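You operate a simulated robot arm through the tools that you are given. There is no shell and no other tool.

You are at the controls of a simulated two-armed robot. One attempt, no reset.

Task
Halt the line, test the curtain with the test rod, then reset.
Fine: halt first; hold the rod in the beam at top, middle and bottom; the rod goes back in its socket; reset at the line desk.

Only the result counts: the job must be done as asked and must still hold three seconds after the hand-in. Knocking over, shifting, dropping, spilling or breaking anything else fails it.

Robot
Two 7-joint arms with two-finger parallel grippers on one trunk, on a base that moves. Base frame: it is fixed to the floor where the robot stands at the start and does not move with it; the origin is under the middle of the robot, x ahead of it, y to its left, z up. Lengths are in m, angles in rad, forces in N, time in s.
The left shoulder is at the start at [0.06, 0.143, 0.991], the right one opposite. With the tool pointing down near the work surface each hand reaches from about 0.32 to 0.5 m from the robot's upright axis, wherever it stands, measured 20 degrees to its own side. Places, roughly: curtain post [-1.7, 1.3, 0.8]; line desk halt button [-1.7, 1.1, 1.1]; line desk reset button [-1.8, 1.1, 1.1]; receiver post [-3.4, 0.9, 0.8]; test rod [-2.25, 1, 1]; test rod socket [-2.2, 1, 0.8]. Payload 1.57 kg a hand.
Tool frame (each hand has its own): the origin (TCP) lies between the finger pads and is the grasp point; the fingertips stand 0.03 m ahead of it; z points along the fingers, y is the line along which they close. Largest opening 0.11 m; finger width 0.024, thickness 0.012; the body of the gripper, 0.048 by 0.112 m, starts 0.078 m behind the TCP.
Orientation is that of the tool frame in the base frame, as [roll, pitch, yaw] about the fixed x, y, z axes, in that order (R = Rz(yaw) Ry(pitch) Rx(roll)). With the fingers straight down and closing along the base's y, the tool's x points along the base's -x, its y along +y and its z along -z.

Tools
- The arms move only by the tool drive_tool. It takes "left_deltas", "right_deltas" or both (then of equal length, played together; a hand with none holds still); each is a list of rows, each a list of 6 numbers: the shift along the tool's x, y, z in mm, then the turn, a rotation vector about the tool's x, y, z in rad. In form: [[dx, dy, dz, rx, ry, rz], ...]. A call has 1 to 20 rows; each row is the pose to reach, as a shift and turn from the pose commanded when the call began, along the tool's axes at that moment. "left_fingers" and "right_fingers" are, for a hand that has rows, the finger opening in mm, from 0 to 110, set as the call begins (left out, the last holds). Rows are played at 5 a second. More than 0.05 m and 0.15 rad between two rows, or a gripper value outside its range, and nothing of the call is played. Where a pose cannot be reached the arm comes as near as it can. A force on the tool above 40 N (or 10 N above the force at the start of the call, whichever is more), or a blocked arm, ends the call early, and 0.2 s more pass. Each finger travels about 0.045 m/s and halts on what it meets, pressing with about 43 N; the grip force reading is that of the motor and also rises with nothing between the fingers. The clock runs only during rows and for 0.2 s after the last one: add rows that repeat a pose to give the fingers time. It gives the time, the measured TCP pose, the force on the tool (base axes), the opening and the grip force at its end, in the units of the frame above (readings bear some noise), with the torque about the TCP (base axes, N m) and any sound that the robot's microphone picked up.
- Cameras (640 x 400 px; columns grow to the right, rows downward): "scene" is now at [0.0502, 0.012, 1.609]; the picture's right is [0.13, -0.99, 0.00], its down [-0.68, -0.09, -0.73] and it looks along [0.72, 0.09, -0.69] (base axes); focal length 287 px, centre (320, 200). "left" rides on the left gripper at [0.07, -0.016, -0.141] in its tool frame; the picture's right is [0.23, 0.97, 0.00], its down [-0.85, 0.20, -0.48] and it looks along [-0.47, 0.11, 0.88] (tool axes); focal length 222 px, centre (320, 200). "right" rides on the right gripper at [0.07, 0.016, -0.141] in its tool frame; the picture's right is [-0.23, 0.97, 0.00], its down [-0.86, -0.20, -0.48] and it looks along [-0.47, -0.11, 0.88] (tool axes); focal length 222 px, centre (320, 200). There is no depth. A picture from a camera that has moved, and an enlarged one, comes with that camera's place and axes in the base frame and with its lens.
- get_image(camera): a new picture of that camera. It takes no simulated time.
- slide_trunk(by): slides the trunk up (or, below 0, down) by that many m; the arms and the scene camera ride with it, the base frame stays. It gives what a move gives, with no picture.
- drive_base(legs): drives the robot by 1 to 6 legs, each [ahead, left, turn to the left] in m, m and rad, along the robot's own axes; the way and the turn of a leg run together, so that a leg with both is an arc; at most 1.5 m and 3.142 rad a leg. The arms and the cameras ride along, it lands a little off, and it stops where it bumps. It gives what a move gives.
- aim_head(pan, tilt): turns the head with the scene camera to pan (to the left, within 1.501 rad either way) and tilt (down, from -0.506 to 1.204), counted from straight ahead of the robot. It gives what a move gives.
- inspect(camera, box): a new picture of the part [left, top, right, bottom] of that camera's present view, enlarged. It takes no simulated time.
- hand_in(): hands the job in; it is judged then, once.

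Places have to be worked out from the pictures, the camera data and where the tool is seen. Open the grippers and draw the arms clear of the work before you hand the job in, unless the task says otherwise.

The tools are called after ">>>" by a JSON object that holds its "name" and its "arguments". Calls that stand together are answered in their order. drive_tool: Moves the arms, as the interface text tells. Its arguments: {"type":"object","properties":{"left_deltas":{"type":"array","items":{"type":"array","items":{"type":"number"}}},"left_fingers":{"type":"number"},"right_deltas":{"type":"array","items":{"type":"array","items":{"type":"number"}}},"right_fingers":{"type":"number"}},"required":[]} The other tools are called the same way: slide_trunk (by) moves the trunk up or down; drive_base (legs) drives the base; aim_head (pan, tilt) turns the head that bears the scene camera; get_image (camera) takes a picture; inspect (camera, box) takes an enlarged picture of a part of a camera's view; hand_in () hands the job in.

At the start:

```text
time: 0.0
left_ee_pos: [0.5369, 0.289, 1.11]
left_orientation: [-3.141, 0.0, -3.141]
left_ft_force: [-0.2, -0.7, 0.3]
left_torque: [0.02, 0.02, -0.03]
left_grip_width: 0.11
left_gripper_force: 0.0
right_ee_pos: [0.4198, -0.1898, 1.1636]
right_orientation: [3.141, 0.0, -3.141]
right_ft_force: [0.2, -0.7, 0.2]
right_torque: [-0.02, 0.01, 0.02]
right_grip_width: 0.1103
right_gripper_force: 0.1
trunk travel left (down, up): [-0.59, 0.0]
robot x, y, heading: [-0.0013, -0.0017, -0.0]
head pan, tilt (commanded): [0.127, 0.759]
```

scene: 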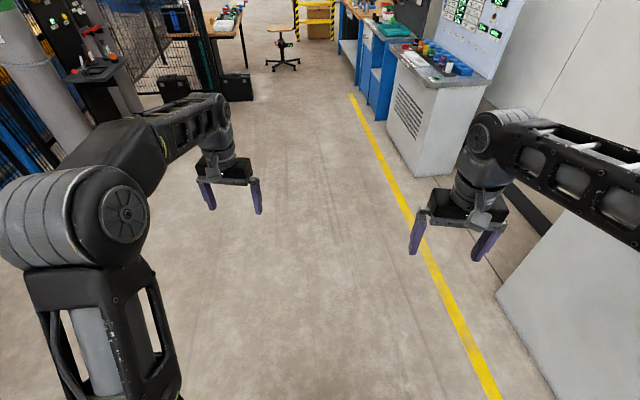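
right: 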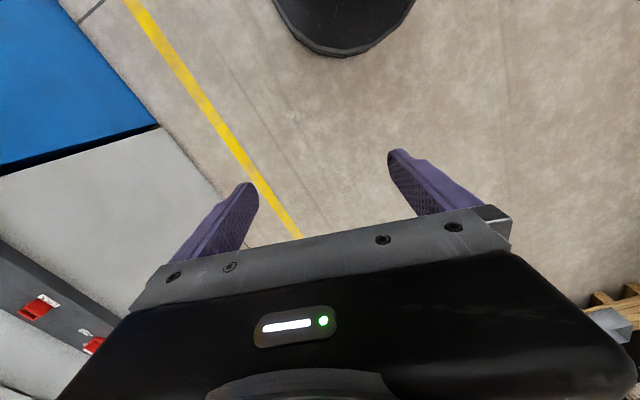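
left: 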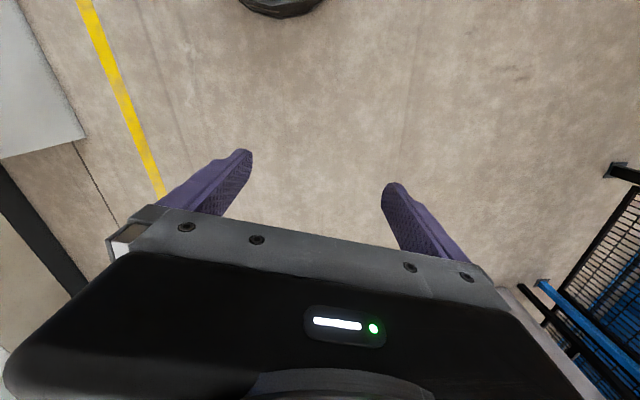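

The work places lie behind and to the left of the robot. I look around with the head first before driving.

>>> {"name": "aim_head", "arguments": {"pan": 1.5, "tilt": 0.3}}

```text
time: 1.5
left_ee_pos: [0.5382, 0.2893, 1.1108]
left_orientation: [3.142, -0.001, -3.141]
left_ft_force: [-1.0, -0.2, 0.1]
left_torque: [-0.01, 0.0, 0.01]
left_grip_width: 0.11
left_gripper_force: 0.0
right_ee_pos: [0.4205, -0.1897, 1.1635]
right_orientation: [-3.141, 0.002, -3.141]
right_ft_force: [-0.2, -0.1, -0.1]
right_torque: [0.0, 0.01, -0.01]
right_grip_width: 0.1101
right_gripper_force: 0.2
trunk travel left (down, up): [-0.59, 0.0]
robot x, y, heading: [-0.0019, -0.0012, 0.001]
head pan, tilt (commanded): [1.499, 0.3]
```

Now I take a picture to the left.

>>> {"name": "get_image", "arguments": {"camera": "scene"}}

```text
taken
camera scene: at [-0.0249, 0.0947, 1.6501], right [1.0, -0.07, 0.0], down [-0.02, -0.3, -0.96], along [0.07, 0.95, -0.3], focal length 287 px, centre (320, 200)
```

scene: 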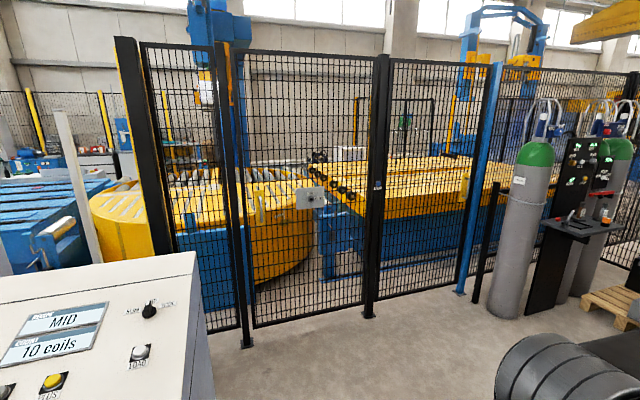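

A console stands close on the left-behind. I look down more and also to the right to see the free floor.

>>> {"name": "aim_head", "arguments": {"pan": 1.5, "tilt": 0.9}}

>>> {"name": "get_image", "arguments": {"camera": "scene"}}

>>> {"name": "aim_head", "arguments": {"pan": -1.5, "tilt": 0.6}}

>>> {"name": "get_image", "arguments": {"camera": "scene"}}

```text
time: 2.5
left_ee_pos: [0.5364, 0.2884, 1.1113]
left_orientation: [-3.141, 0.0, -3.139]
left_ft_force: [-0.5, 0.0, 0.0]
left_torque: [-0.01, 0.02, -0.02]
left_grip_width: 0.1102
left_gripper_force: 0.0
right_ee_pos: [0.4211, -0.1911, 1.1631]
right_orientation: [3.141, 0.0, -3.139]
right_ft_force: [-0.7, 0.2, 0.0]
right_torque: [0.01, 0.02, -0.01]
right_grip_width: 0.11
right_gripper_force: 0.0
trunk travel left (down, up): [-0.59, 0.0]
robot x, y, heading: [-0.0007, 0.0006, 0.004]
head pan, tilt (commanded): [1.499, 0.901]
```

```text
taken
camera scene: at [-0.0263, 0.077, 1.5979], right [1.0, -0.07, 0.0], down [-0.06, -0.78, -0.62], along [0.04, 0.62, -0.78], focal length 287 px, centre (320, 200)
```

scene: 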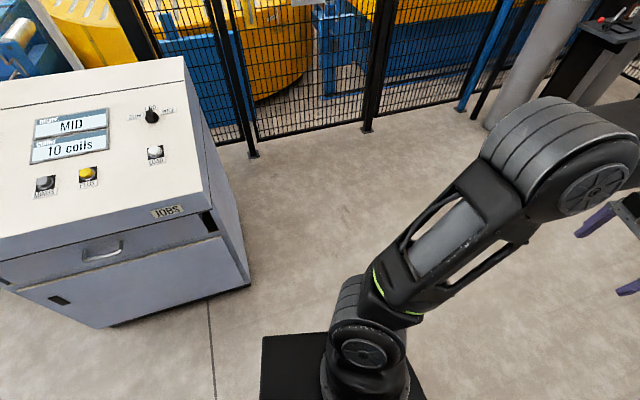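

```text
time: 5.1
left_ee_pos: [0.5374, 0.2885, 1.1102]
left_orientation: [3.14, 0.0, -3.141]
left_ft_force: [0.9, -0.1, 0.7]
left_torque: [-0.01, -0.01, -0.01]
left_grip_width: 0.1101
left_gripper_force: 0.1
right_ee_pos: [0.4203, -0.1899, 1.163]
right_orientation: [-3.141, 0.002, -3.142]
right_ft_force: [0.8, -0.7, 0.3]
right_torque: [0.0, -0.02, -0.03]
right_grip_width: 0.1098
right_gripper_force: 0.1
trunk travel left (down, up): [-0.59, 0.0]
robot x, y, heading: [-0.001, 0.0002, 0.005]
head pan, tilt (commanded): [-1.499, 0.6]
```

```text
taken
camera scene: at [-0.0253, -0.0865, 1.6226], right [-1.0, -0.07, 0.0], down [-0.04, 0.56, -0.83], along [0.06, -0.82, -0.56], focal length 287 px, centre (320, 200)
```

scene: 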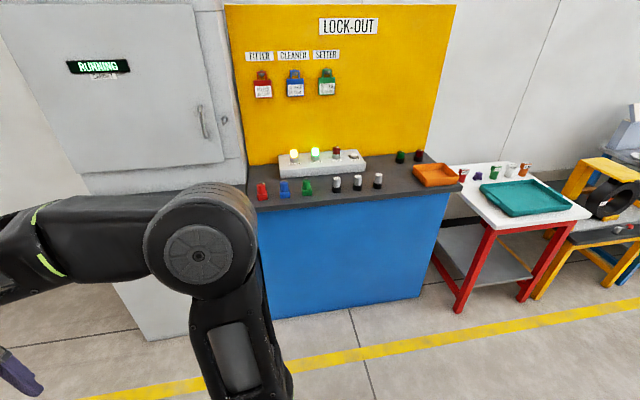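

The console at the left has its near corner about 0.83 m from the robot's axis, and the lock-out bench begins about 1.1 m to the right, so there is room to turn. I step a bit right and turn around left in two legs.

>>> {"name": "drive_base", "arguments": {"legs": [[0, -0.15, 0], [0, 0, 1.57], [0, 0, 1.57]]}}

>>> {"name": "aim_head", "arguments": {"pan": -0.4, "tilt": 0.4}}

>>> {"name": "get_image", "arguments": {"camera": "scene"}}

```text
time: 14.0
left_ee_pos: [-0.5508, -0.4088, 1.1103]
left_orientation: [-3.141, 0.001, -0.048]
left_ft_force: [-0.7, 0.9, -0.7]
left_torque: [0.03, 0.0, -0.02]
left_grip_width: 0.1099
left_gripper_force: 0.0
right_ee_pos: [-0.4114, 0.0626, 1.1639]
right_orientation: [-3.141, 0.002, -0.048]
right_ft_force: [-0.3, 0.0, 0.5]
right_torque: [-0.01, -0.01, 0.01]
right_grip_width: 0.1102
right_gripper_force: 0.0
trunk travel left (down, up): [-0.59, 0.0]
robot x, y, heading: [-0.0009, -0.1488, 3.097]
head pan, tilt (commanded): [-1.499, 0.6]
```

```text
time: 15.3
left_ee_pos: [-0.5504, -0.4097, 1.1083]
left_orientation: [3.141, 0.0, -0.048]
left_ft_force: [-0.7, 2.0, -0.2]
left_torque: [-0.01, 0.02, 0.01]
left_grip_width: 0.1101
left_gripper_force: 0.0
right_ee_pos: [-0.41, 0.0623, 1.1636]
right_orientation: [3.142, 0.0, -0.05]
right_ft_force: [0.0, -0.5, -0.8]
right_torque: [0.04, -0.04, 0.03]
right_grip_width: 0.1099
right_gripper_force: 0.1
trunk travel left (down, up): [-0.59, 0.0]
robot x, y, heading: [-0.0029, -0.1463, 3.093]
head pan, tilt (commanded): [-0.4, 0.4]
```

```text
taken
camera scene: at [-0.0554, -0.1075, 1.6408], right [0.43, 0.9, 0.0], down [0.35, -0.17, -0.92], along [-0.83, 0.4, -0.39], focal length 287 px, centre (320, 200)
```

scene: 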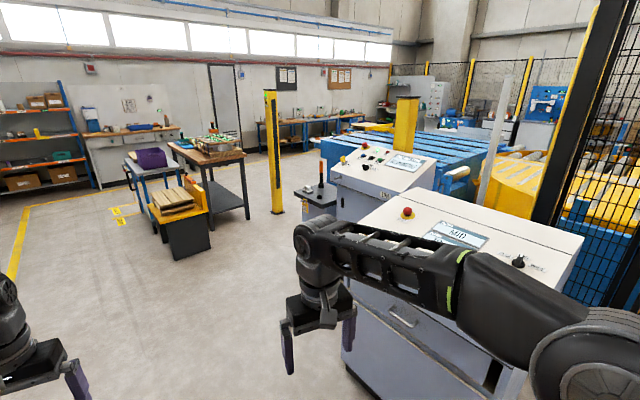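

I see the line desk behind the first console, the rod in its stand beside it and two yellow posts. I enlarge that area.

>>> {"name": "inspect", "arguments": {"camera": "scene", "box": [240, 70, 460, 230]}}

>>> {"name": "aim_head", "arguments": {"pan": 0.5, "tilt": 0.5}}

>>> {"name": "get_image", "arguments": {"camera": "scene"}}

```text
2.50 times, centred on (350, 150) of scene
camera zoom: at [-0.0554, -0.1075, 1.6408], right [0.43, 0.9, 0.0], down [0.35, -0.17, -0.92], along [-0.83, 0.4, -0.39], focal length 717 px, centre (245, 325)
```

zoom: 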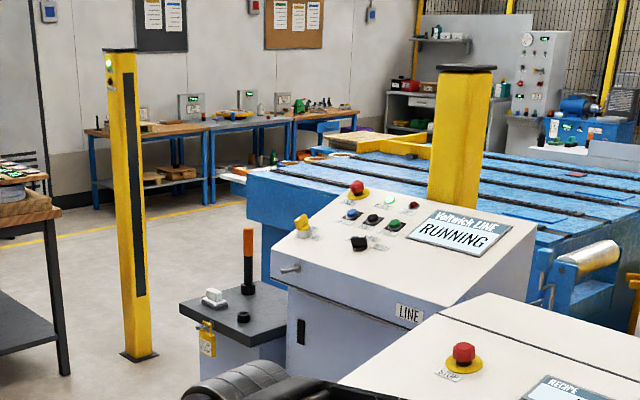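

```text
time: 16.5
left_ee_pos: [-0.5504, -0.4094, 1.1096]
left_orientation: [3.142, 0.0, -0.048]
left_ft_force: [-0.6, -0.3, -0.4]
left_torque: [-0.03, 0.02, 0.0]
left_grip_width: 0.1099
left_gripper_force: 0.1
right_ee_pos: [-0.4105, 0.0622, 1.1615]
right_orientation: [-3.141, 0.002, -0.049]
right_ft_force: [0.4, -0.5, 0.3]
right_torque: [0.03, -0.02, -0.01]
right_grip_width: 0.1101
right_gripper_force: 0.1
trunk travel left (down, up): [-0.59, 0.0]
robot x, y, heading: [0.0008, -0.1485, 3.095]
head pan, tilt (commanded): [0.499, 0.499]
```

```text
taken
camera scene: at [-0.054, -0.1872, 1.6317], right [-0.43, 0.9, 0.0], down [0.43, 0.21, -0.88], along [-0.79, -0.38, -0.48], focal length 287 px, centre (320, 200)
```

scene: 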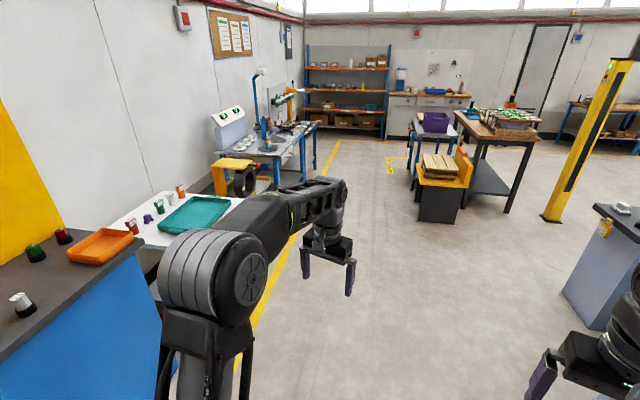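

The lane is free. The line desk sits at about x -1.7, y 1.1 behind the first console; I drive ahead 1.8 m down the lane and turn right to face it.

>>> {"name": "drive_base", "arguments": {"legs": [[1.0, 0, 0], [0.8, 0, 0], [0, 0, -1.52]]}}

>>> {"name": "aim_head", "arguments": {"pan": 0.0, "tilt": 0.45}}

>>> {"name": "get_image", "arguments": {"camera": "scene"}}

```text
time: 29.4
left_ee_pos: [-2.1219, 0.4626, 1.1106]
left_orientation: [3.141, -0.001, -1.528]
left_ft_force: [0.4, -1.2, 0.3]
left_torque: [-0.01, -0.02, 0.01]
left_grip_width: 0.1102
left_gripper_force: 0.0
right_ee_pos: [-1.6391, 0.365, 1.1619]
right_orientation: [3.141, 0.0, -1.527]
right_ft_force: [-0.4, 0.8, 0.6]
right_torque: [-0.05, -0.04, 0.04]
right_grip_width: 0.1102
right_gripper_force: 0.1
trunk travel left (down, up): [-0.59, 0.0]
robot x, y, heading: [-1.8091, -0.0618, 1.617]
head pan, tilt (commanded): [0.499, 0.499]
```

```text
time: 30.3
left_ee_pos: [-2.1212, 0.4625, 1.1102]
left_orientation: [3.141, 0.001, -1.527]
left_ft_force: [-1.0, 0.4, 0.4]
left_torque: [0.04, -0.01, 0.01]
left_grip_width: 0.1102
left_gripper_force: 0.0
right_ee_pos: [-1.6385, 0.3657, 1.1629]
right_orientation: [-3.141, -0.002, -1.527]
right_ft_force: [-0.5, -0.2, -0.8]
right_torque: [0.0, -0.04, 0.0]
right_grip_width: 0.1099
right_gripper_force: 0.1
trunk travel left (down, up): [-0.59, 0.0]
robot x, y, heading: [-1.8123, -0.0633, 1.613]
head pan, tilt (commanded): [0.0, 0.45]
```

```text
taken
camera scene: at [-1.815, 0.0007, 1.6361], right [1.0, 0.04, 0.0], down [0.02, -0.43, -0.9], along [-0.04, 0.9, -0.44], focal length 287 px, centre (320, 200)
```

scene: 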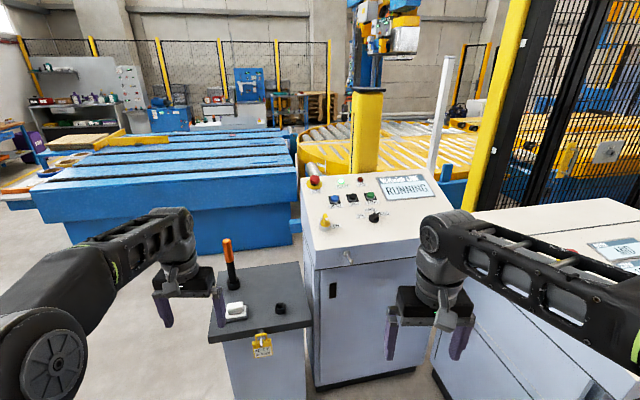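

The line desk with its RUNNING display and the rod stand are ahead. I enlarge both.

>>> {"name": "inspect", "arguments": {"camera": "scene", "box": [290, 165, 450, 265]}}

>>> {"name": "inspect", "arguments": {"camera": "scene", "box": [200, 230, 328, 370]}}

```text
4.00 times, centred on (370, 215) of scene
camera zoom: at [-1.815, 0.0007, 1.6361], right [1.0, 0.04, 0.0], down [0.02, -0.43, -0.9], along [-0.04, 0.9, -0.44], focal length 1147 px, centre (120, 140)
```

zoom: 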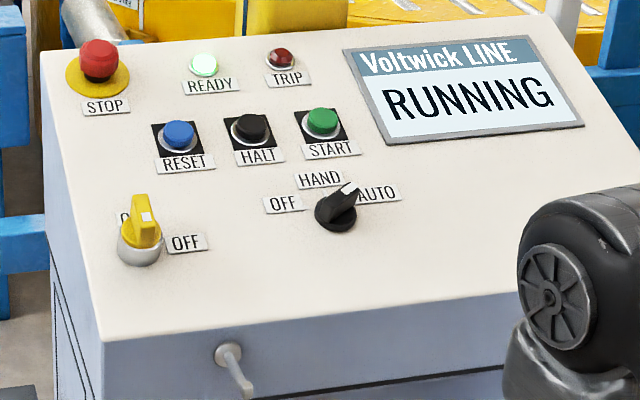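

```text
2.86 times, centred on (264, 300) of scene
camera zoom: at [-1.815, 0.0007, 1.6361], right [1.0, 0.04, 0.0], down [0.02, -0.43, -0.9], along [-0.04, 0.9, -0.44], focal length 819 px, centre (480, -86)
```

zoom: 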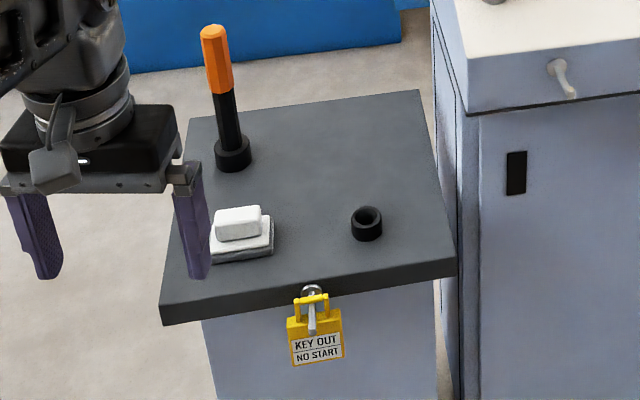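

The HALT button (black, middle) is at about [-1.72, 1.13, 1.1], RESET (blue, left) at about [-1.80, 1.12, 1.1]; everything in this station is turned about 0.23 rad. I check how far my own base protrudes by looking straight down.

>>> {"name": "aim_head", "arguments": {"pan": 0.0, "tilt": 1.2}}

>>> {"name": "get_image", "arguments": {"camera": "scene"}}

>>> {"name": "aim_head", "arguments": {"pan": -0.7, "tilt": 0.8}}

>>> {"name": "get_image", "arguments": {"camera": "scene"}}

```text
time: 31.4
left_ee_pos: [-2.1213, 0.4608, 1.1106]
left_orientation: [3.14, -0.001, -1.528]
left_ft_force: [-0.3, -0.8, 0.1]
left_torque: [0.01, -0.01, 0.02]
left_grip_width: 0.1101
left_gripper_force: 0.1
right_ee_pos: [-1.6383, 0.3653, 1.1624]
right_orientation: [3.141, 0.0, -1.526]
right_ft_force: [-0.2, 0.1, -0.1]
right_torque: [0.02, -0.02, 0.01]
right_grip_width: 0.1102
right_gripper_force: 0.1
trunk travel left (down, up): [-0.59, 0.0]
robot x, y, heading: [-1.8089, -0.063, 1.613]
head pan, tilt (commanded): [0.0, 1.201]
```

```text
taken
camera scene: at [-1.8134, -0.0352, 1.578], right [1.0, 0.04, 0.0], down [0.04, -0.93, -0.36], along [-0.02, 0.36, -0.93], focal length 287 px, centre (320, 200)
```

scene: 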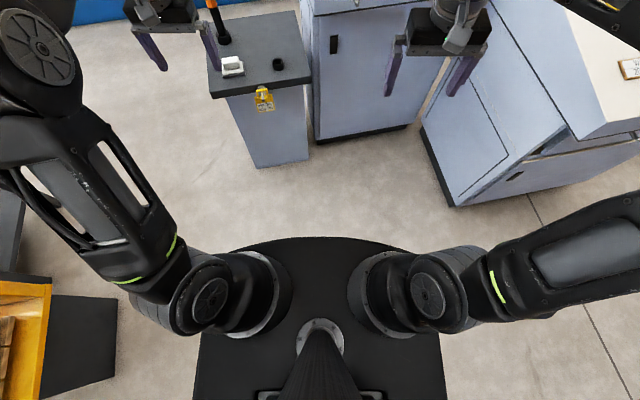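

```text
time: 32.5
left_ee_pos: [-2.1219, 0.4603, 1.1102]
left_orientation: [-3.141, 0.001, -1.528]
left_ft_force: [0.8, -0.2, -0.4]
left_torque: [0.01, 0.02, -0.01]
left_grip_width: 0.11
left_gripper_force: 0.2
right_ee_pos: [-1.6389, 0.3664, 1.1623]
right_orientation: [3.14, 0.0, -1.529]
right_ft_force: [-0.7, -0.7, 1.1]
right_torque: [0.0, 0.01, -0.01]
right_grip_width: 0.1099
right_gripper_force: 0.1
trunk travel left (down, up): [-0.59, 0.0]
robot x, y, heading: [-1.8128, -0.0638, 1.613]
head pan, tilt (commanded): [-0.7, 0.799]
```

```text
taken
camera scene: at [-1.7618, -0.0272, 1.6057], right [0.79, -0.61, 0.0], down [-0.44, -0.57, -0.7], along [0.43, 0.55, -0.72], focal length 287 px, centre (320, 200)
```

scene: 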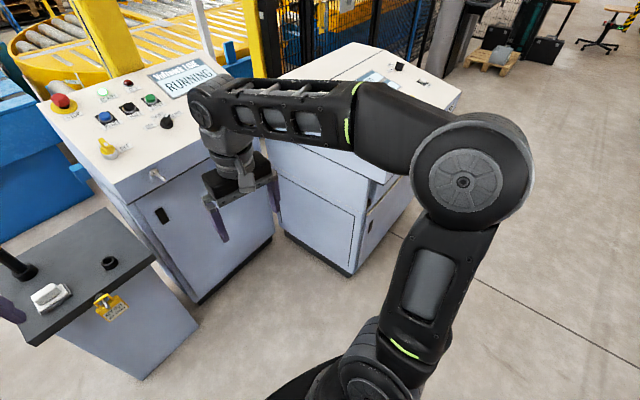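

The base radius is about 0.3 m. The slot between the rod stand and the first console is just wide enough for me, so before driving in I pull both hands back and up, tilt the left hand to face the sloped panel and close its fingers for pressing.

>>> {"name": "drive_tool", "arguments": {"left_deltas": [[32, -18, -23, 0, -0.07, 0], [64, -36, -46, 0, -0.14, 0], [96, -54, -69, 0, -0.21, 0], [128, -72, -92, 0, -0.28, 0], [155, -90, -115, 0, -0.35, 0], [180, -108, -138, 0, -0.42, 0], [180, -108, -138, 0, -0.42, 0]], "left_fingers": 0, "right_deltas": [[10, 0, -15, 0, 0, 0], [20, 0, -30, 0, 0, 0], [30, 0, -45, 0, 0, 0], [40, 0, -60, 0, 0, 0], [50, 0, -75, 0, 0, 0], [60, 0, -90, 0, 0, 0], [60, 0, -90, 0, 0, 0]]}}

>>> {"name": "aim_head", "arguments": {"pan": 0.0, "tilt": 0.7}}

>>> {"name": "get_image", "arguments": {"camera": "scene"}}

```text
time: 34.0
left_ee_pos: [-2.0058, 0.2868, 1.2491]
left_orientation: [-3.141, 0.422, -1.527]
left_ft_force: [0.5, -0.6, -0.1]
left_torque: [-0.03, 0.05, 0.02]
left_grip_width: 0.0
left_gripper_force: 17.9
right_ee_pos: [-1.6281, 0.3284, 1.175]
right_orientation: [-3.14, 0.0, -1.529]
right_ft_force: [-0.8, 0.4, -0.2]
right_torque: [-0.01, 0.03, -0.01]
right_grip_width: 0.11
right_gripper_force: 0.0
right hand out of reach, approached as far as the arm can: row 1, 2, 3, 4, 5, 6, 7
trunk travel left (down, up): [-0.59, 0.0]
robot x, y, heading: [-1.8117, -0.0599, 1.614]
head pan, tilt (commanded): [-0.7, 0.799]
```

```text
time: 35.1
left_ee_pos: [-2.0062, 0.2879, 1.249]
left_orientation: [3.14, 0.42, -1.53]
left_ft_force: [-0.8, 1.0, 0.0]
left_torque: [0.02, 0.0, -0.02]
left_grip_width: 0.0
left_gripper_force: 21.0
right_ee_pos: [-1.6288, 0.3306, 1.1752]
right_orientation: [3.141, 0.001, -1.527]
right_ft_force: [0.0, 0.9, 0.4]
right_torque: [0.02, 0.03, -0.01]
right_grip_width: 0.11
right_gripper_force: 0.1
trunk travel left (down, up): [-0.59, 0.0]
robot x, y, heading: [-1.8121, -0.0628, 1.614]
head pan, tilt (commanded): [0.0, 0.7]
```

```text
taken
camera scene: at [-1.8146, -0.0063, 1.6139], right [1.0, 0.04, 0.0], down [0.03, -0.64, -0.76], along [-0.03, 0.76, -0.64], focal length 287 px, centre (320, 200)
```

scene: 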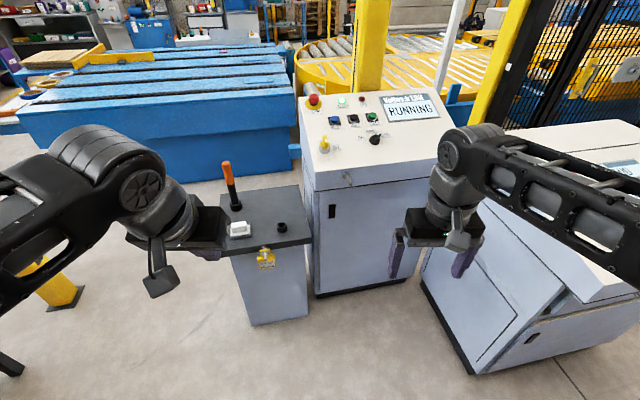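

The left hand is ready (tilted, closed), the right is clear. I turn to the station's heading (~1.80), sidestep right and advance part-way.

>>> {"name": "drive_base", "arguments": {"legs": [[0, 0, 0.188], [0, -0.42, 0], [0.36, 0, 0]]}}

>>> {"name": "get_image", "arguments": {"camera": "scene"}}

>>> {"name": "get_image", "arguments": {"camera": "left"}}

>>> {"name": "get_image", "arguments": {"camera": "right"}}

```text
time: 40.4
left_ee_pos: [-1.7204, 0.6915, 1.249]
left_orientation: [-3.141, 0.422, -1.354]
left_ft_force: [0.3, -0.2, -0.8]
left_torque: [-0.03, -0.01, 0.03]
left_grip_width: 0.0001
left_gripper_force: 21.1
right_ee_pos: [-1.3542, 0.7975, 1.1765]
right_orientation: [3.141, 0.0, -1.352]
right_ft_force: [0.7, 0.0, -0.2]
right_torque: [-0.04, 0.01, 0.0]
right_grip_width: 0.1099
right_gripper_force: 0.0
trunk travel left (down, up): [-0.59, 0.0]
robot x, y, heading: [-1.4631, 0.3826, 1.788]
head pan, tilt (commanded): [0.0, 0.7]
```

```text
taken
camera scene: at [-1.4797, 0.4357, 1.6139], right [0.98, 0.22, 0.0], down [0.14, -0.63, -0.76], along [-0.16, 0.75, -0.64], focal length 287 px, centre (320, 200)
```

scene: 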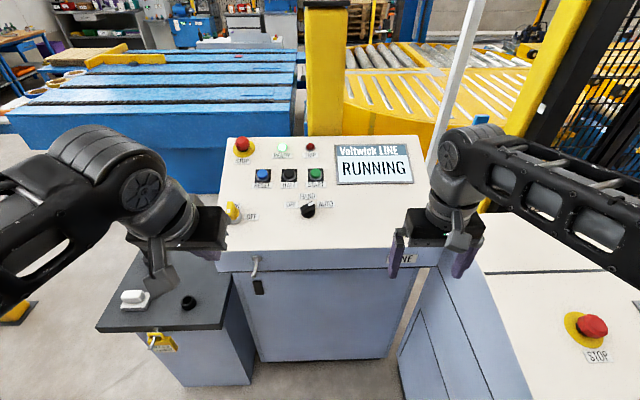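

```text
taken
camera left: at [-1.6775, 0.5764, 1.3499], right [-0.91, -0.41, -0.09], down [-0.32, 0.53, 0.79], along [-0.28, 0.74, -0.61], focal length 222 px, centre (320, 200)
```

left: 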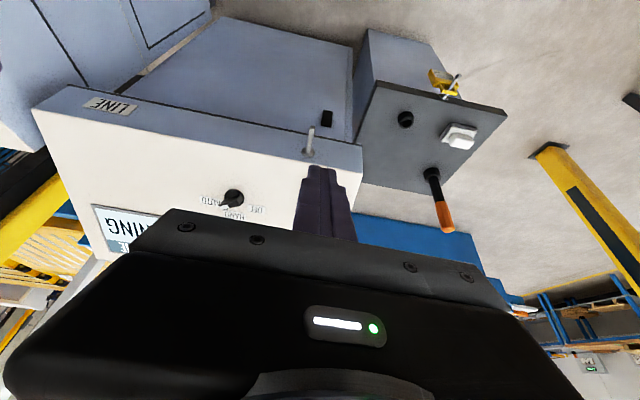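

```text
taken
camera right: at [-1.3561, 0.7262, 1.3175], right [-1.0, 0.01, 0.0], down [0.01, 0.88, 0.48], along [0.01, 0.48, -0.88], focal length 222 px, centre (320, 200)
```

right: 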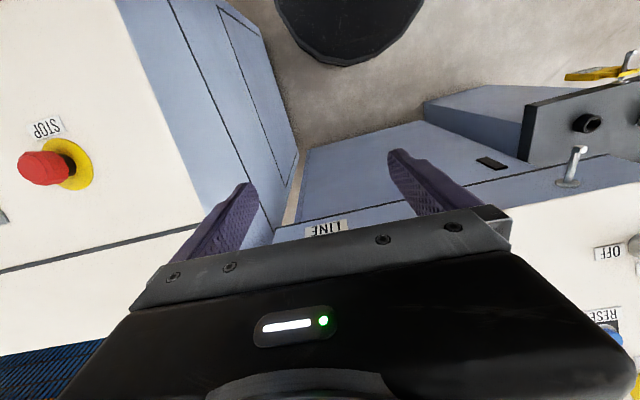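

I stand at the mouth of the slot, with room on both sides. I enlarge the panel to fix the button positions.

>>> {"name": "inspect", "arguments": {"camera": "scene", "box": [210, 125, 370, 225]}}

```text
4.00 times, centred on (290, 175) of scene
camera zoom: at [-1.4797, 0.4357, 1.6139], right [0.98, 0.22, 0.0], down [0.14, -0.63, -0.76], along [-0.16, 0.75, -0.64], focal length 1147 px, centre (440, 300)
```

zoom: 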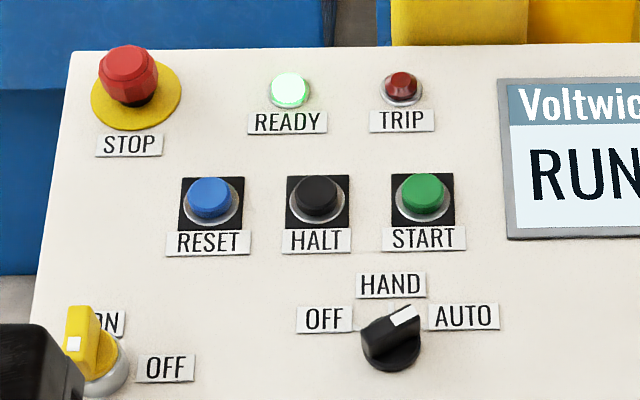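

HALT is at about [-1.723, 1.12, 1.11]. I go 0.19 m further in, then look again.

>>> {"name": "drive_base", "arguments": {"legs": [[0.19, 0, 0.01]]}}

>>> {"name": "aim_head", "arguments": {"pan": 0.15, "tilt": 0.75}}

>>> {"name": "get_image", "arguments": {"camera": "scene"}}

>>> {"name": "get_image", "arguments": {"camera": "left"}}

```text
time: 41.9
left_ee_pos: [-1.7684, 0.8794, 1.2489]
left_orientation: [3.141, 0.419, -1.339]
left_ft_force: [0.6, 0.7, 0.7]
left_torque: [-0.04, 0.0, 0.03]
left_grip_width: 0.0
left_gripper_force: 21.2
right_ee_pos: [-1.4043, 0.9914, 1.1765]
right_orientation: [3.141, 0.001, -1.337]
right_ft_force: [1.1, 0.2, -1.2]
right_torque: [-0.02, -0.02, 0.0]
right_grip_width: 0.11
right_gripper_force: 0.1
trunk travel left (down, up): [-0.59, 0.0]
robot x, y, heading: [-1.5077, 0.5735, 1.805]
head pan, tilt (commanded): [0.0, 0.7]
```

```text
time: 42.6
left_ee_pos: [-1.7686, 0.8786, 1.2495]
left_orientation: [-3.141, 0.42, -1.338]
left_ft_force: [0.7, -0.6, -0.3]
left_torque: [0.0, -0.02, 0.0]
left_grip_width: 0.0
left_gripper_force: 21.1
right_ee_pos: [-1.4034, 0.9906, 1.1759]
right_orientation: [3.141, -0.001, -1.338]
right_ft_force: [1.1, 0.0, 0.8]
right_torque: [-0.01, -0.04, 0.02]
right_grip_width: 0.1098
right_gripper_force: 0.0
trunk travel left (down, up): [-0.59, 0.0]
robot x, y, heading: [-1.5103, 0.5717, 1.802]
head pan, tilt (commanded): [0.15, 0.75]
```

```text
taken
camera scene: at [-1.5351, 0.6192, 1.6097], right [0.93, 0.37, 0.0], down [0.25, -0.63, -0.73], along [-0.27, 0.68, -0.68], focal length 287 px, centre (320, 200)
```

scene: 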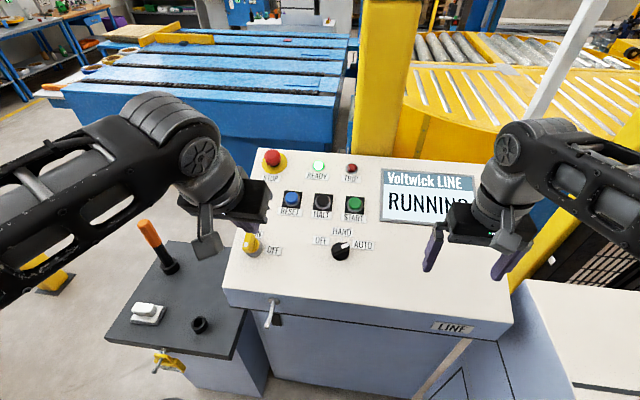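

```text
taken
camera left: at [-1.7237, 0.763, 1.3501], right [-0.9, -0.43, -0.09], down [-0.33, 0.52, 0.79], along [-0.29, 0.74, -0.61], focal length 222 px, centre (320, 200)
```

left: 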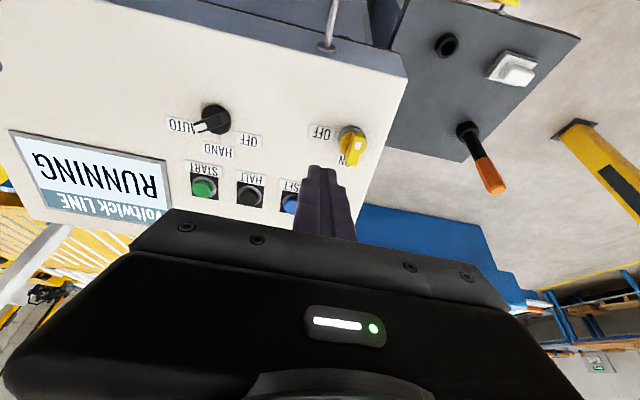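

The slot position is good (clear of stand and console). HALT averages to about [-1.722, 1.11, 1.112]; I bring the left fingertips to 40 mm above it along the panel normal.

>>> {"name": "drive_tool", "arguments": {"left_deltas": [[-35, -25, 0, 0, 0, 0], [-70, -50, 10, 0, 0, 0], [-105, -75, 35, 0, 0, 0], [-125, -90, 72, 0, 0, 0], [-136, -96, 110, 0, 0, 0], [-140, -99, 143, 0, 0, 0], [-140, -99, 143, 0, 0, 0]], "left_fingers": 0}}

>>> {"name": "get_image", "arguments": {"camera": "left"}}

>>> {"name": "inspect", "arguments": {"camera": "scene", "box": [240, 130, 400, 230]}}

```text
time: 44.2
left_ee_pos: [-1.7161, 1.0811, 1.1758]
left_orientation: [3.141, 0.421, -1.339]
left_ft_force: [-0.3, 0.1, -0.2]
left_torque: [0.01, 0.02, -0.03]
left_grip_width: 0.0
left_gripper_force: 21.6
right_ee_pos: [-1.4044, 0.9905, 1.1761]
right_orientation: [3.141, -0.001, -1.339]
right_ft_force: [0.1, 1.4, -0.4]
right_torque: [-0.01, 0.0, 0.01]
right_grip_width: 0.1101
right_gripper_force: 0.1
trunk travel left (down, up): [-0.59, 0.0]
robot x, y, heading: [-1.5061, 0.57, 1.803]
head pan, tilt (commanded): [0.15, 0.75]
```

```text
taken
camera left: at [-1.6716, 0.9654, 1.2763], right [-0.9, -0.43, -0.09], down [-0.33, 0.52, 0.79], along [-0.29, 0.74, -0.61], focal length 222 px, centre (320, 200)
```

left: 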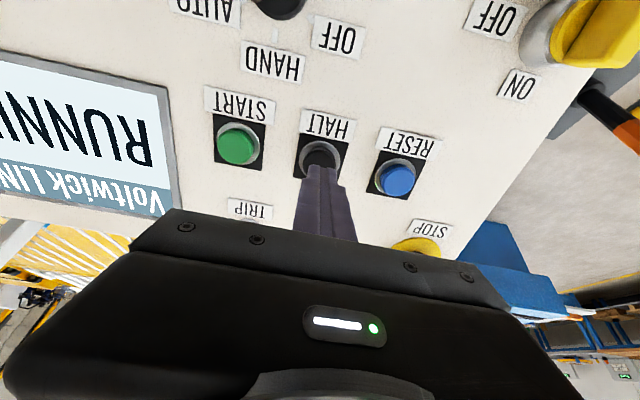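

```text
4.00 times, centred on (320, 180) of scene
camera zoom: at [-1.5352, 0.6192, 1.6097], right [0.93, 0.37, 0.0], down [0.25, -0.63, -0.73], along [-0.27, 0.68, -0.68], focal length 1147 px, centre (320, 280)
```

zoom: 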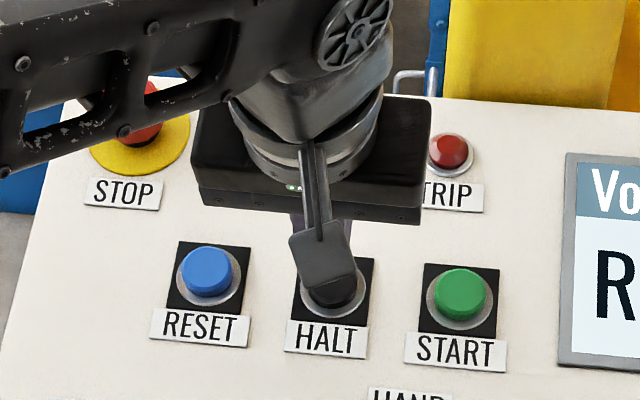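

The fingertip is lined up with the HALT button in both views. I press along the tool axis in small steps.

>>> {"name": "drive_tool", "arguments": {"left_deltas": [[0, 0, 12, 0, 0, 0], [0, 0, 24, 0, 0, 0], [0, 0, 30, 0, 0, 0], [0, 0, 35, 0, 0, 0], [0, 0, 39, 0, 0, 0]]}}

>>> {"name": "get_image", "arguments": {"camera": "left"}}

>>> {"name": "inspect", "arguments": {"camera": "scene", "box": [240, 130, 480, 280]}}

```text
time: 45.4
left_ee_pos: [-1.7189, 1.0954, 1.1445]
left_orientation: [3.142, 0.43, -1.339]
left_ft_force: [-3.5, -8.8, 21.4]
left_torque: [-0.22, 0.19, -0.08]
left_grip_width: 0.0
left_gripper_force: 21.2
right_ee_pos: [-1.4034, 0.9872, 1.1768]
right_orientation: [-3.141, 0.002, -1.338]
right_ft_force: [0.7, -0.8, 0.0]
right_torque: [-0.01, -0.01, 0.0]
right_grip_width: 0.1099
right_gripper_force: 0.0
trunk travel left (down, up): [-0.59, 0.0]
robot x, y, heading: [-1.5105, 0.5748, 1.804]
head pan, tilt (commanded): [0.15, 0.75]
heard: click
```

```text
taken
camera left: at [-1.6752, 0.9803, 1.2439], right [-0.9, -0.43, -0.09], down [-0.33, 0.52, 0.79], along [-0.29, 0.74, -0.61], focal length 222 px, centre (320, 200)
```

left: 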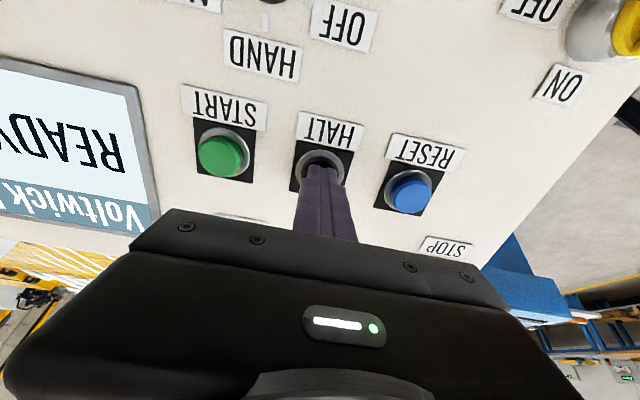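

```text
2.67 times, centred on (360, 205) of scene
camera zoom: at [-1.5352, 0.6162, 1.6102], right [0.93, 0.37, 0.0], down [0.25, -0.63, -0.73], along [-0.27, 0.68, -0.68], focal length 764 px, centre (213, 187)
```

zoom: 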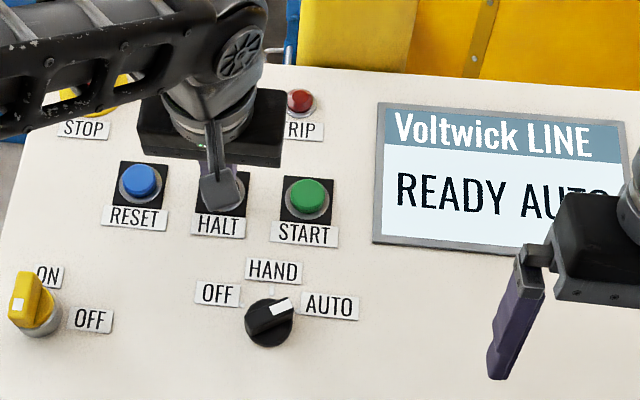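

A click was heard and the display now reads "READY AUTO" – the line is halted. I back the left hand off along its axis and back to the retracted pose.

>>> {"name": "drive_tool", "arguments": {"left_deltas": [[0, 0, -30, 0, 0, 0], [0, 0, -70, 0, 0, 0], [0, 0, -115, 0, 0, 0], [35, 25, -145, 0, 0, 0], [70, 50, -170, 0, 0, 0], [105, 75, -180, 0, 0, 0], [140, 99, -182, 0, 0, 0], [140, 99, -182, 0, 0, 0]]}}

>>> {"name": "get_image", "arguments": {"camera": "scene"}}

```text
refused: row 4 steps farther than a row can; nothing moved
```

```text
taken
camera scene: at [-1.5352, 0.6162, 1.6102], right [0.93, 0.37, 0.0], down [0.25, -0.63, -0.73], along [-0.27, 0.68, -0.68], focal length 287 px, centre (320, 200)
```

scene: 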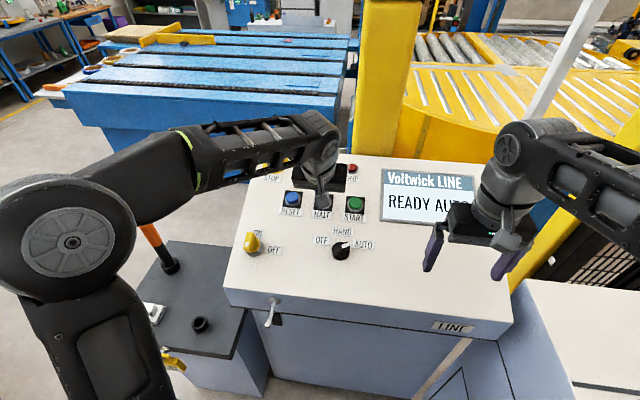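

One step was slightly too long and nothing moved; I replay with smaller steps.

>>> {"name": "drive_tool", "arguments": {"left_deltas": [[0, 0, -30, 0, 0, 0], [0, 0, -70, 0, 0, 0], [0, 0, -110, 0, 0, 0], [28, 20, -140, 0, 0, 0], [62, 44, -165, 0, 0, 0], [100, 71, -178, 0, 0, 0], [138, 99, -182, 0, 0, 0], [138, 99, -182, 0, 0, 0]]}}

>>> {"name": "get_image", "arguments": {"camera": "scene"}}

>>> {"name": "get_image", "arguments": {"camera": "left"}}

```text
time: 47.2
left_ee_pos: [-1.7673, 0.8783, 1.2541]
left_orientation: [-3.141, 0.419, -1.338]
left_ft_force: [0.1, 0.1, 0.0]
left_torque: [-0.05, 0.01, 0.03]
left_grip_width: 0.0
left_gripper_force: 21.4
right_ee_pos: [-1.4053, 0.9902, 1.1758]
right_orientation: [3.142, 0.0, -1.34]
right_ft_force: [-0.7, 0.1, 0.2]
right_torque: [-0.02, 0.02, 0.02]
right_grip_width: 0.1102
right_gripper_force: 0.0
trunk travel left (down, up): [-0.59, 0.0]
robot x, y, heading: [-1.5113, 0.5703, 1.804]
head pan, tilt (commanded): [0.15, 0.75]
```

```text
taken
camera scene: at [-1.5351, 0.6207, 1.6097], right [0.93, 0.37, 0.0], down [0.25, -0.63, -0.73], along [-0.27, 0.68, -0.68], focal length 287 px, centre (320, 200)
```

scene: 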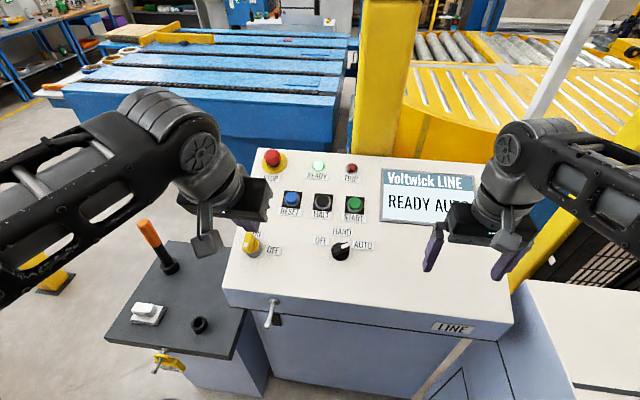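

```text
taken
camera left: at [-1.7222, 0.7635, 1.3543], right [-0.9, -0.43, -0.09], down [-0.33, 0.52, 0.79], along [-0.29, 0.74, -0.61], focal length 222 px, centre (320, 200)
```

left: 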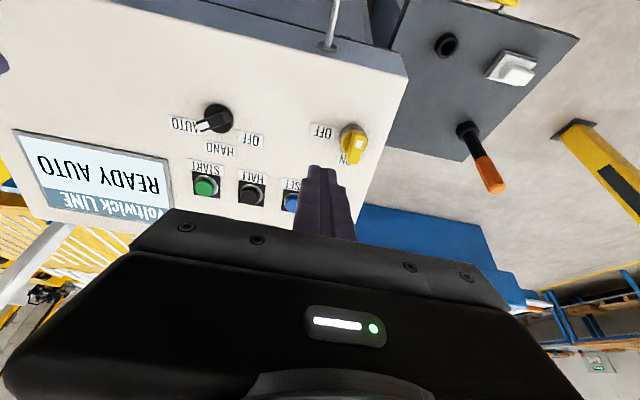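

The line shows READY AUTO with hands clear. Triangulating three views puts the rod at about [-2.24, 0.96], its top at z ≈ 0.98 and the stand top at ≈ 0.73. I back out of the slot and sidestep left to stand in front-left of the rod stand.

>>> {"name": "drive_base", "arguments": {"legs": [[-0.45, 0, 0], [0, 0.8, 0]]}}

>>> {"name": "aim_head", "arguments": {"pan": 0.0, "tilt": 0.6}}

>>> {"name": "get_image", "arguments": {"camera": "scene"}}

```text
time: 54.0
left_ee_pos: [-2.4716, 0.2428, 1.254]
left_orientation: [3.141, 0.42, -1.333]
left_ft_force: [-0.5, 0.1, 0.2]
left_torque: [-0.01, 0.01, -0.02]
left_grip_width: 0.0001
left_gripper_force: 21.5
right_ee_pos: [-2.1098, 0.3584, 1.1755]
right_orientation: [-3.141, -0.002, -1.331]
right_ft_force: [-0.7, 0.0, -0.2]
right_torque: [-0.01, -0.02, 0.02]
right_grip_width: 0.11
right_gripper_force: 0.1
trunk travel left (down, up): [-0.59, 0.0]
robot x, y, heading: [-2.2138, -0.0637, 1.809]
head pan, tilt (commanded): [0.15, 0.75]
```

```text
time: 54.7
left_ee_pos: [-2.4713, 0.243, 1.2545]
left_orientation: [3.141, 0.42, -1.331]
left_ft_force: [0.0, 0.2, -0.1]
left_torque: [0.0, -0.01, 0.0]
left_grip_width: 0.0
left_gripper_force: 21.7
right_ee_pos: [-2.1103, 0.3569, 1.176]
right_orientation: [-3.141, 0.0, -1.331]
right_ft_force: [-0.4, -1.0, 0.2]
right_torque: [-0.05, -0.01, 0.02]
right_grip_width: 0.1103
right_gripper_force: 0.1
trunk travel left (down, up): [-0.59, 0.0]
robot x, y, heading: [-2.2112, -0.0643, 1.809]
head pan, tilt (commanded): [0.0, 0.6]
```

```text
taken
camera scene: at [-2.2277, -0.0043, 1.6225], right [0.97, 0.24, 0.0], down [0.13, -0.55, -0.82], along [-0.2, 0.8, -0.57], focal length 287 px, centre (320, 200)
```

scene: 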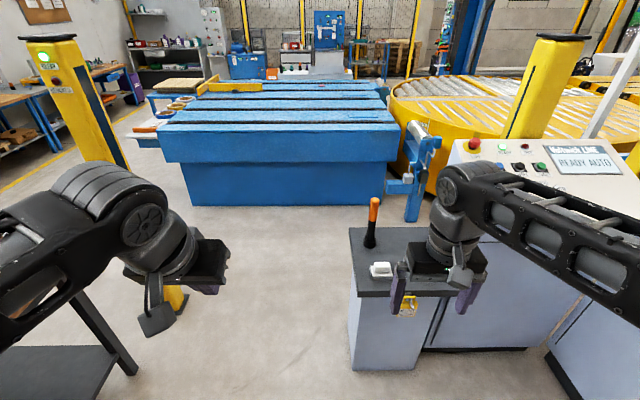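

From here I see both posts. I enlarge the receiver, the curtain post and the rod for details.

>>> {"name": "inspect", "arguments": {"camera": "scene", "box": [10, 20, 170, 120]}}

>>> {"name": "inspect", "arguments": {"camera": "scene", "box": [330, 170, 490, 330]}}

>>> {"name": "inspect", "arguments": {"camera": "scene", "box": [440, 20, 640, 180]}}

```text
4.00 times, centred on (90, 70) of scene
camera zoom: at [-2.2277, -0.0043, 1.6225], right [0.97, 0.24, 0.0], down [0.13, -0.55, -0.82], along [-0.2, 0.8, -0.57], focal length 1147 px, centre (1240, 720)
```

zoom: 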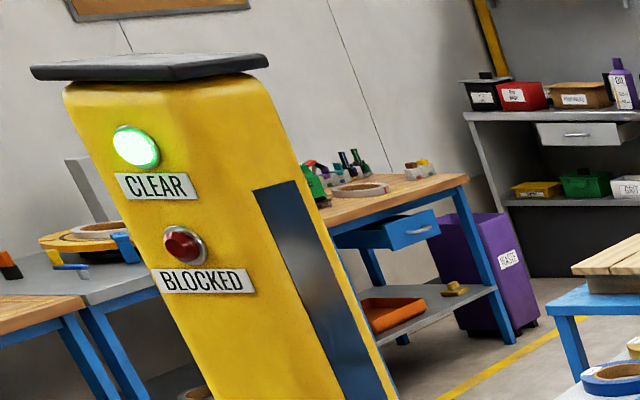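

```text
2.50 times, centred on (410, 250) of scene
camera zoom: at [-2.2277, -0.0043, 1.6225], right [0.97, 0.24, 0.0], down [0.13, -0.55, -0.82], along [-0.2, 0.8, -0.57], focal length 717 px, centre (95, 75)
```

zoom: 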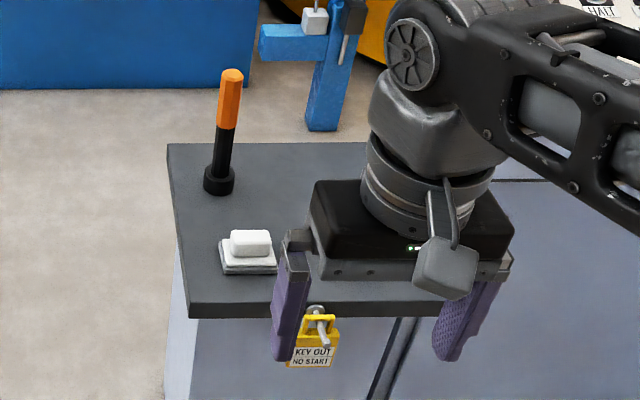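

```text
2.50 times, centred on (540, 100) of scene
camera zoom: at [-2.2277, -0.0043, 1.6225], right [0.97, 0.24, 0.0], down [0.13, -0.55, -0.82], along [-0.2, 0.8, -0.57], focal length 717 px, centre (-230, 450)
```

zoom: 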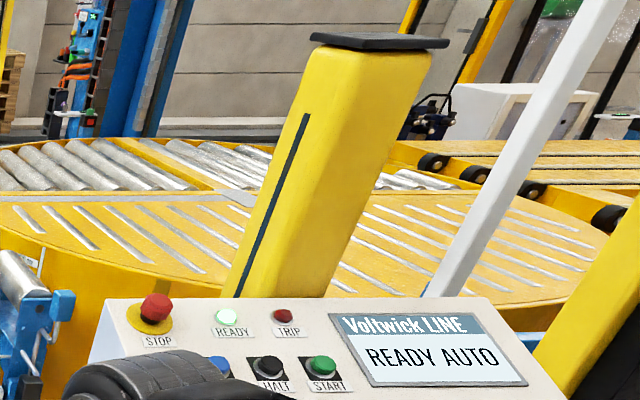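

The receiver has CLEAR (lit) and BLOCKED lamps; the rod stands at about [-2.24, 0.965], its orange grip from z 0.87 to 0.98. I rehearse the grasp reach in free air here: right hand to 0.60 ahead, 0.22 right, z 0.925, tilted 0.5 rad.

>>> {"name": "drive_tool", "arguments": {"right_deltas": [[-20, 0, 35, 0, -0.1, 0], [-50, -3, 70, 0, -0.2, 0], [-80, -6, 105, 0, -0.3, 0], [-110, -10, 140, 0, -0.4, 0], [-140, -13, 175, 0, -0.5, 0], [-175, -16, 205, 0, -0.5, 0], [-200, -18, 230, 0, -0.5, 0], [-220, -20, 250, 0, -0.5, 0], [-220, -20, 250, 0, -0.5, 0]], "right_fingers": 110}}

>>> {"name": "get_image", "arguments": {"camera": "scene"}}

>>> {"name": "get_image", "arguments": {"camera": "right"}}

```text
time: 56.7
left_ee_pos: [-2.4714, 0.242, 1.2548]
left_orientation: [3.141, 0.42, -1.33]
left_ft_force: [0.2, -0.3, -0.3]
left_torque: [0.02, -0.02, 0.03]
left_grip_width: 0.0002
left_gripper_force: 21.5
right_ee_pos: [-2.1405, 0.5807, 0.9277]
right_orientation: [3.141, 0.502, -1.331]
right_ft_force: [0.4, 0.5, 0.5]
right_torque: [0.0, 0.04, 0.03]
right_grip_width: 0.1098
right_gripper_force: 0.0
trunk travel left (down, up): [-0.59, 0.0]
robot x, y, heading: [-2.2108, -0.0637, 1.808]
head pan, tilt (commanded): [0.0, 0.6]
```

```text
taken
camera scene: at [-2.2276, -0.0049, 1.6226], right [0.97, 0.24, 0.0], down [0.13, -0.55, -0.83], along [-0.2, 0.8, -0.56], focal length 287 px, centre (320, 200)
```

scene: 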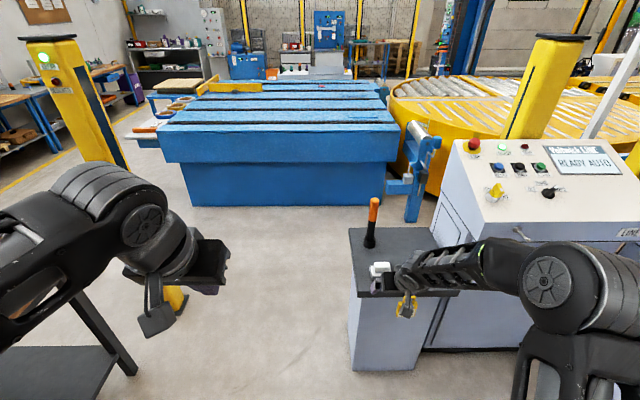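

```text
taken
camera right: at [-2.1274, 0.4498, 1.0187], right [-0.99, -0.04, 0.11], down [0.07, 0.55, 0.83], along [-0.09, 0.83, -0.55], focal length 222 px, centre (320, 200)
```

right: 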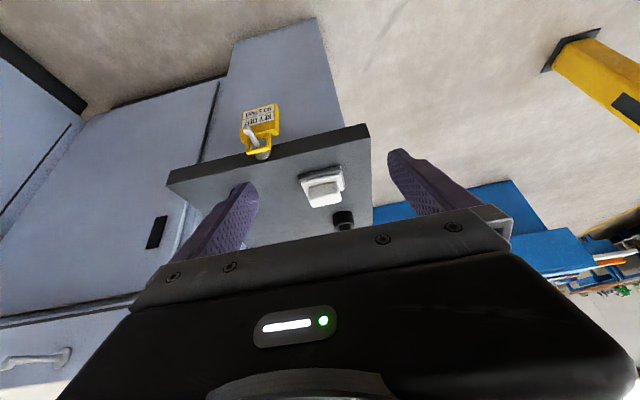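

The pose is reachable without complaint. I pull the right hand back and up, then drive 0.40 m forward to the pick-up place.

>>> {"name": "drive_tool", "arguments": {"right_deltas": [[8, 0, -45, 0, 0, 0], [16, 0, -90, 0, 0, 0], [25, 0, -135, 0, 0, 0], [33, 0, -180, 0, 0, 0], [35, 0, -189, 0, 0, 0]]}}

>>> {"name": "drive_base", "arguments": {"legs": [[0.395, 0, -0.005]]}}

>>> {"name": "get_image", "arguments": {"camera": "right"}}

>>> {"name": "get_image", "arguments": {"camera": "scene"}}

```text
time: 57.9
left_ee_pos: [-2.4721, 0.2432, 1.2543]
left_orientation: [3.141, 0.421, -1.332]
left_ft_force: [0.1, 0.0, 1.0]
left_torque: [0.02, -0.04, -0.02]
left_grip_width: 0.0
left_gripper_force: 21.3
right_ee_pos: [-2.1121, 0.4582, 1.0743]
right_orientation: [-3.141, 0.499, -1.331]
right_ft_force: [-0.2, 0.3, -0.1]
right_torque: [0.0, 0.01, -0.02]
right_grip_width: 0.11
right_gripper_force: 0.2
trunk travel left (down, up): [-0.59, 0.0]
robot x, y, heading: [-2.2139, -0.0641, 1.81]
head pan, tilt (commanded): [0.0, 0.6]
```

```text
time: 60.4
left_ee_pos: [-2.5609, 0.6442, 1.2537]
left_orientation: [3.14, 0.419, -1.347]
left_ft_force: [0.3, 0.0, -0.2]
left_torque: [-0.01, -0.04, 0.03]
left_grip_width: 0.0
left_gripper_force: 21.4
right_ee_pos: [-2.2004, 0.8542, 1.0745]
right_orientation: [3.14, 0.5, -1.345]
right_ft_force: [-0.9, 0.7, -0.6]
right_torque: [0.0, 0.01, 0.0]
right_grip_width: 0.1099
right_gripper_force: 0.0
trunk travel left (down, up): [-0.59, 0.0]
robot x, y, heading: [-2.3029, 0.3345, 1.792]
head pan, tilt (commanded): [0.0, 0.6]
```

```text
taken
camera right: at [-2.1875, 0.7241, 1.1655], right [-0.99, -0.02, 0.11], down [0.08, 0.55, 0.83], along [-0.08, 0.83, -0.55], focal length 222 px, centre (320, 200)
```

right: 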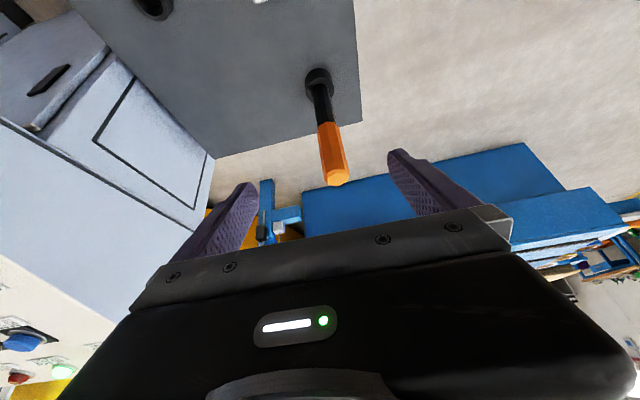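

```text
taken
camera scene: at [-2.321, 0.3936, 1.6225], right [0.97, 0.22, 0.0], down [0.13, -0.55, -0.82], along [-0.18, 0.8, -0.57], focal length 287 px, centre (320, 200)
```

scene: 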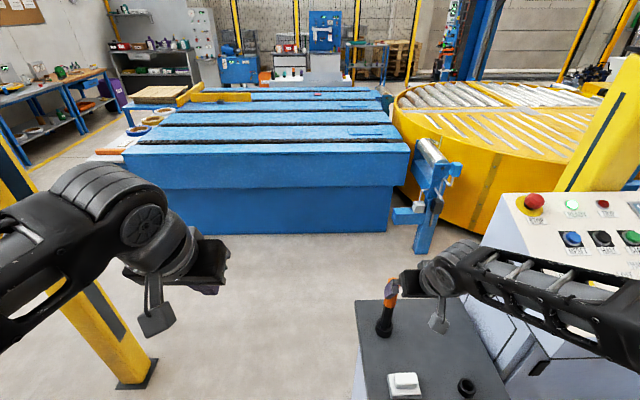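

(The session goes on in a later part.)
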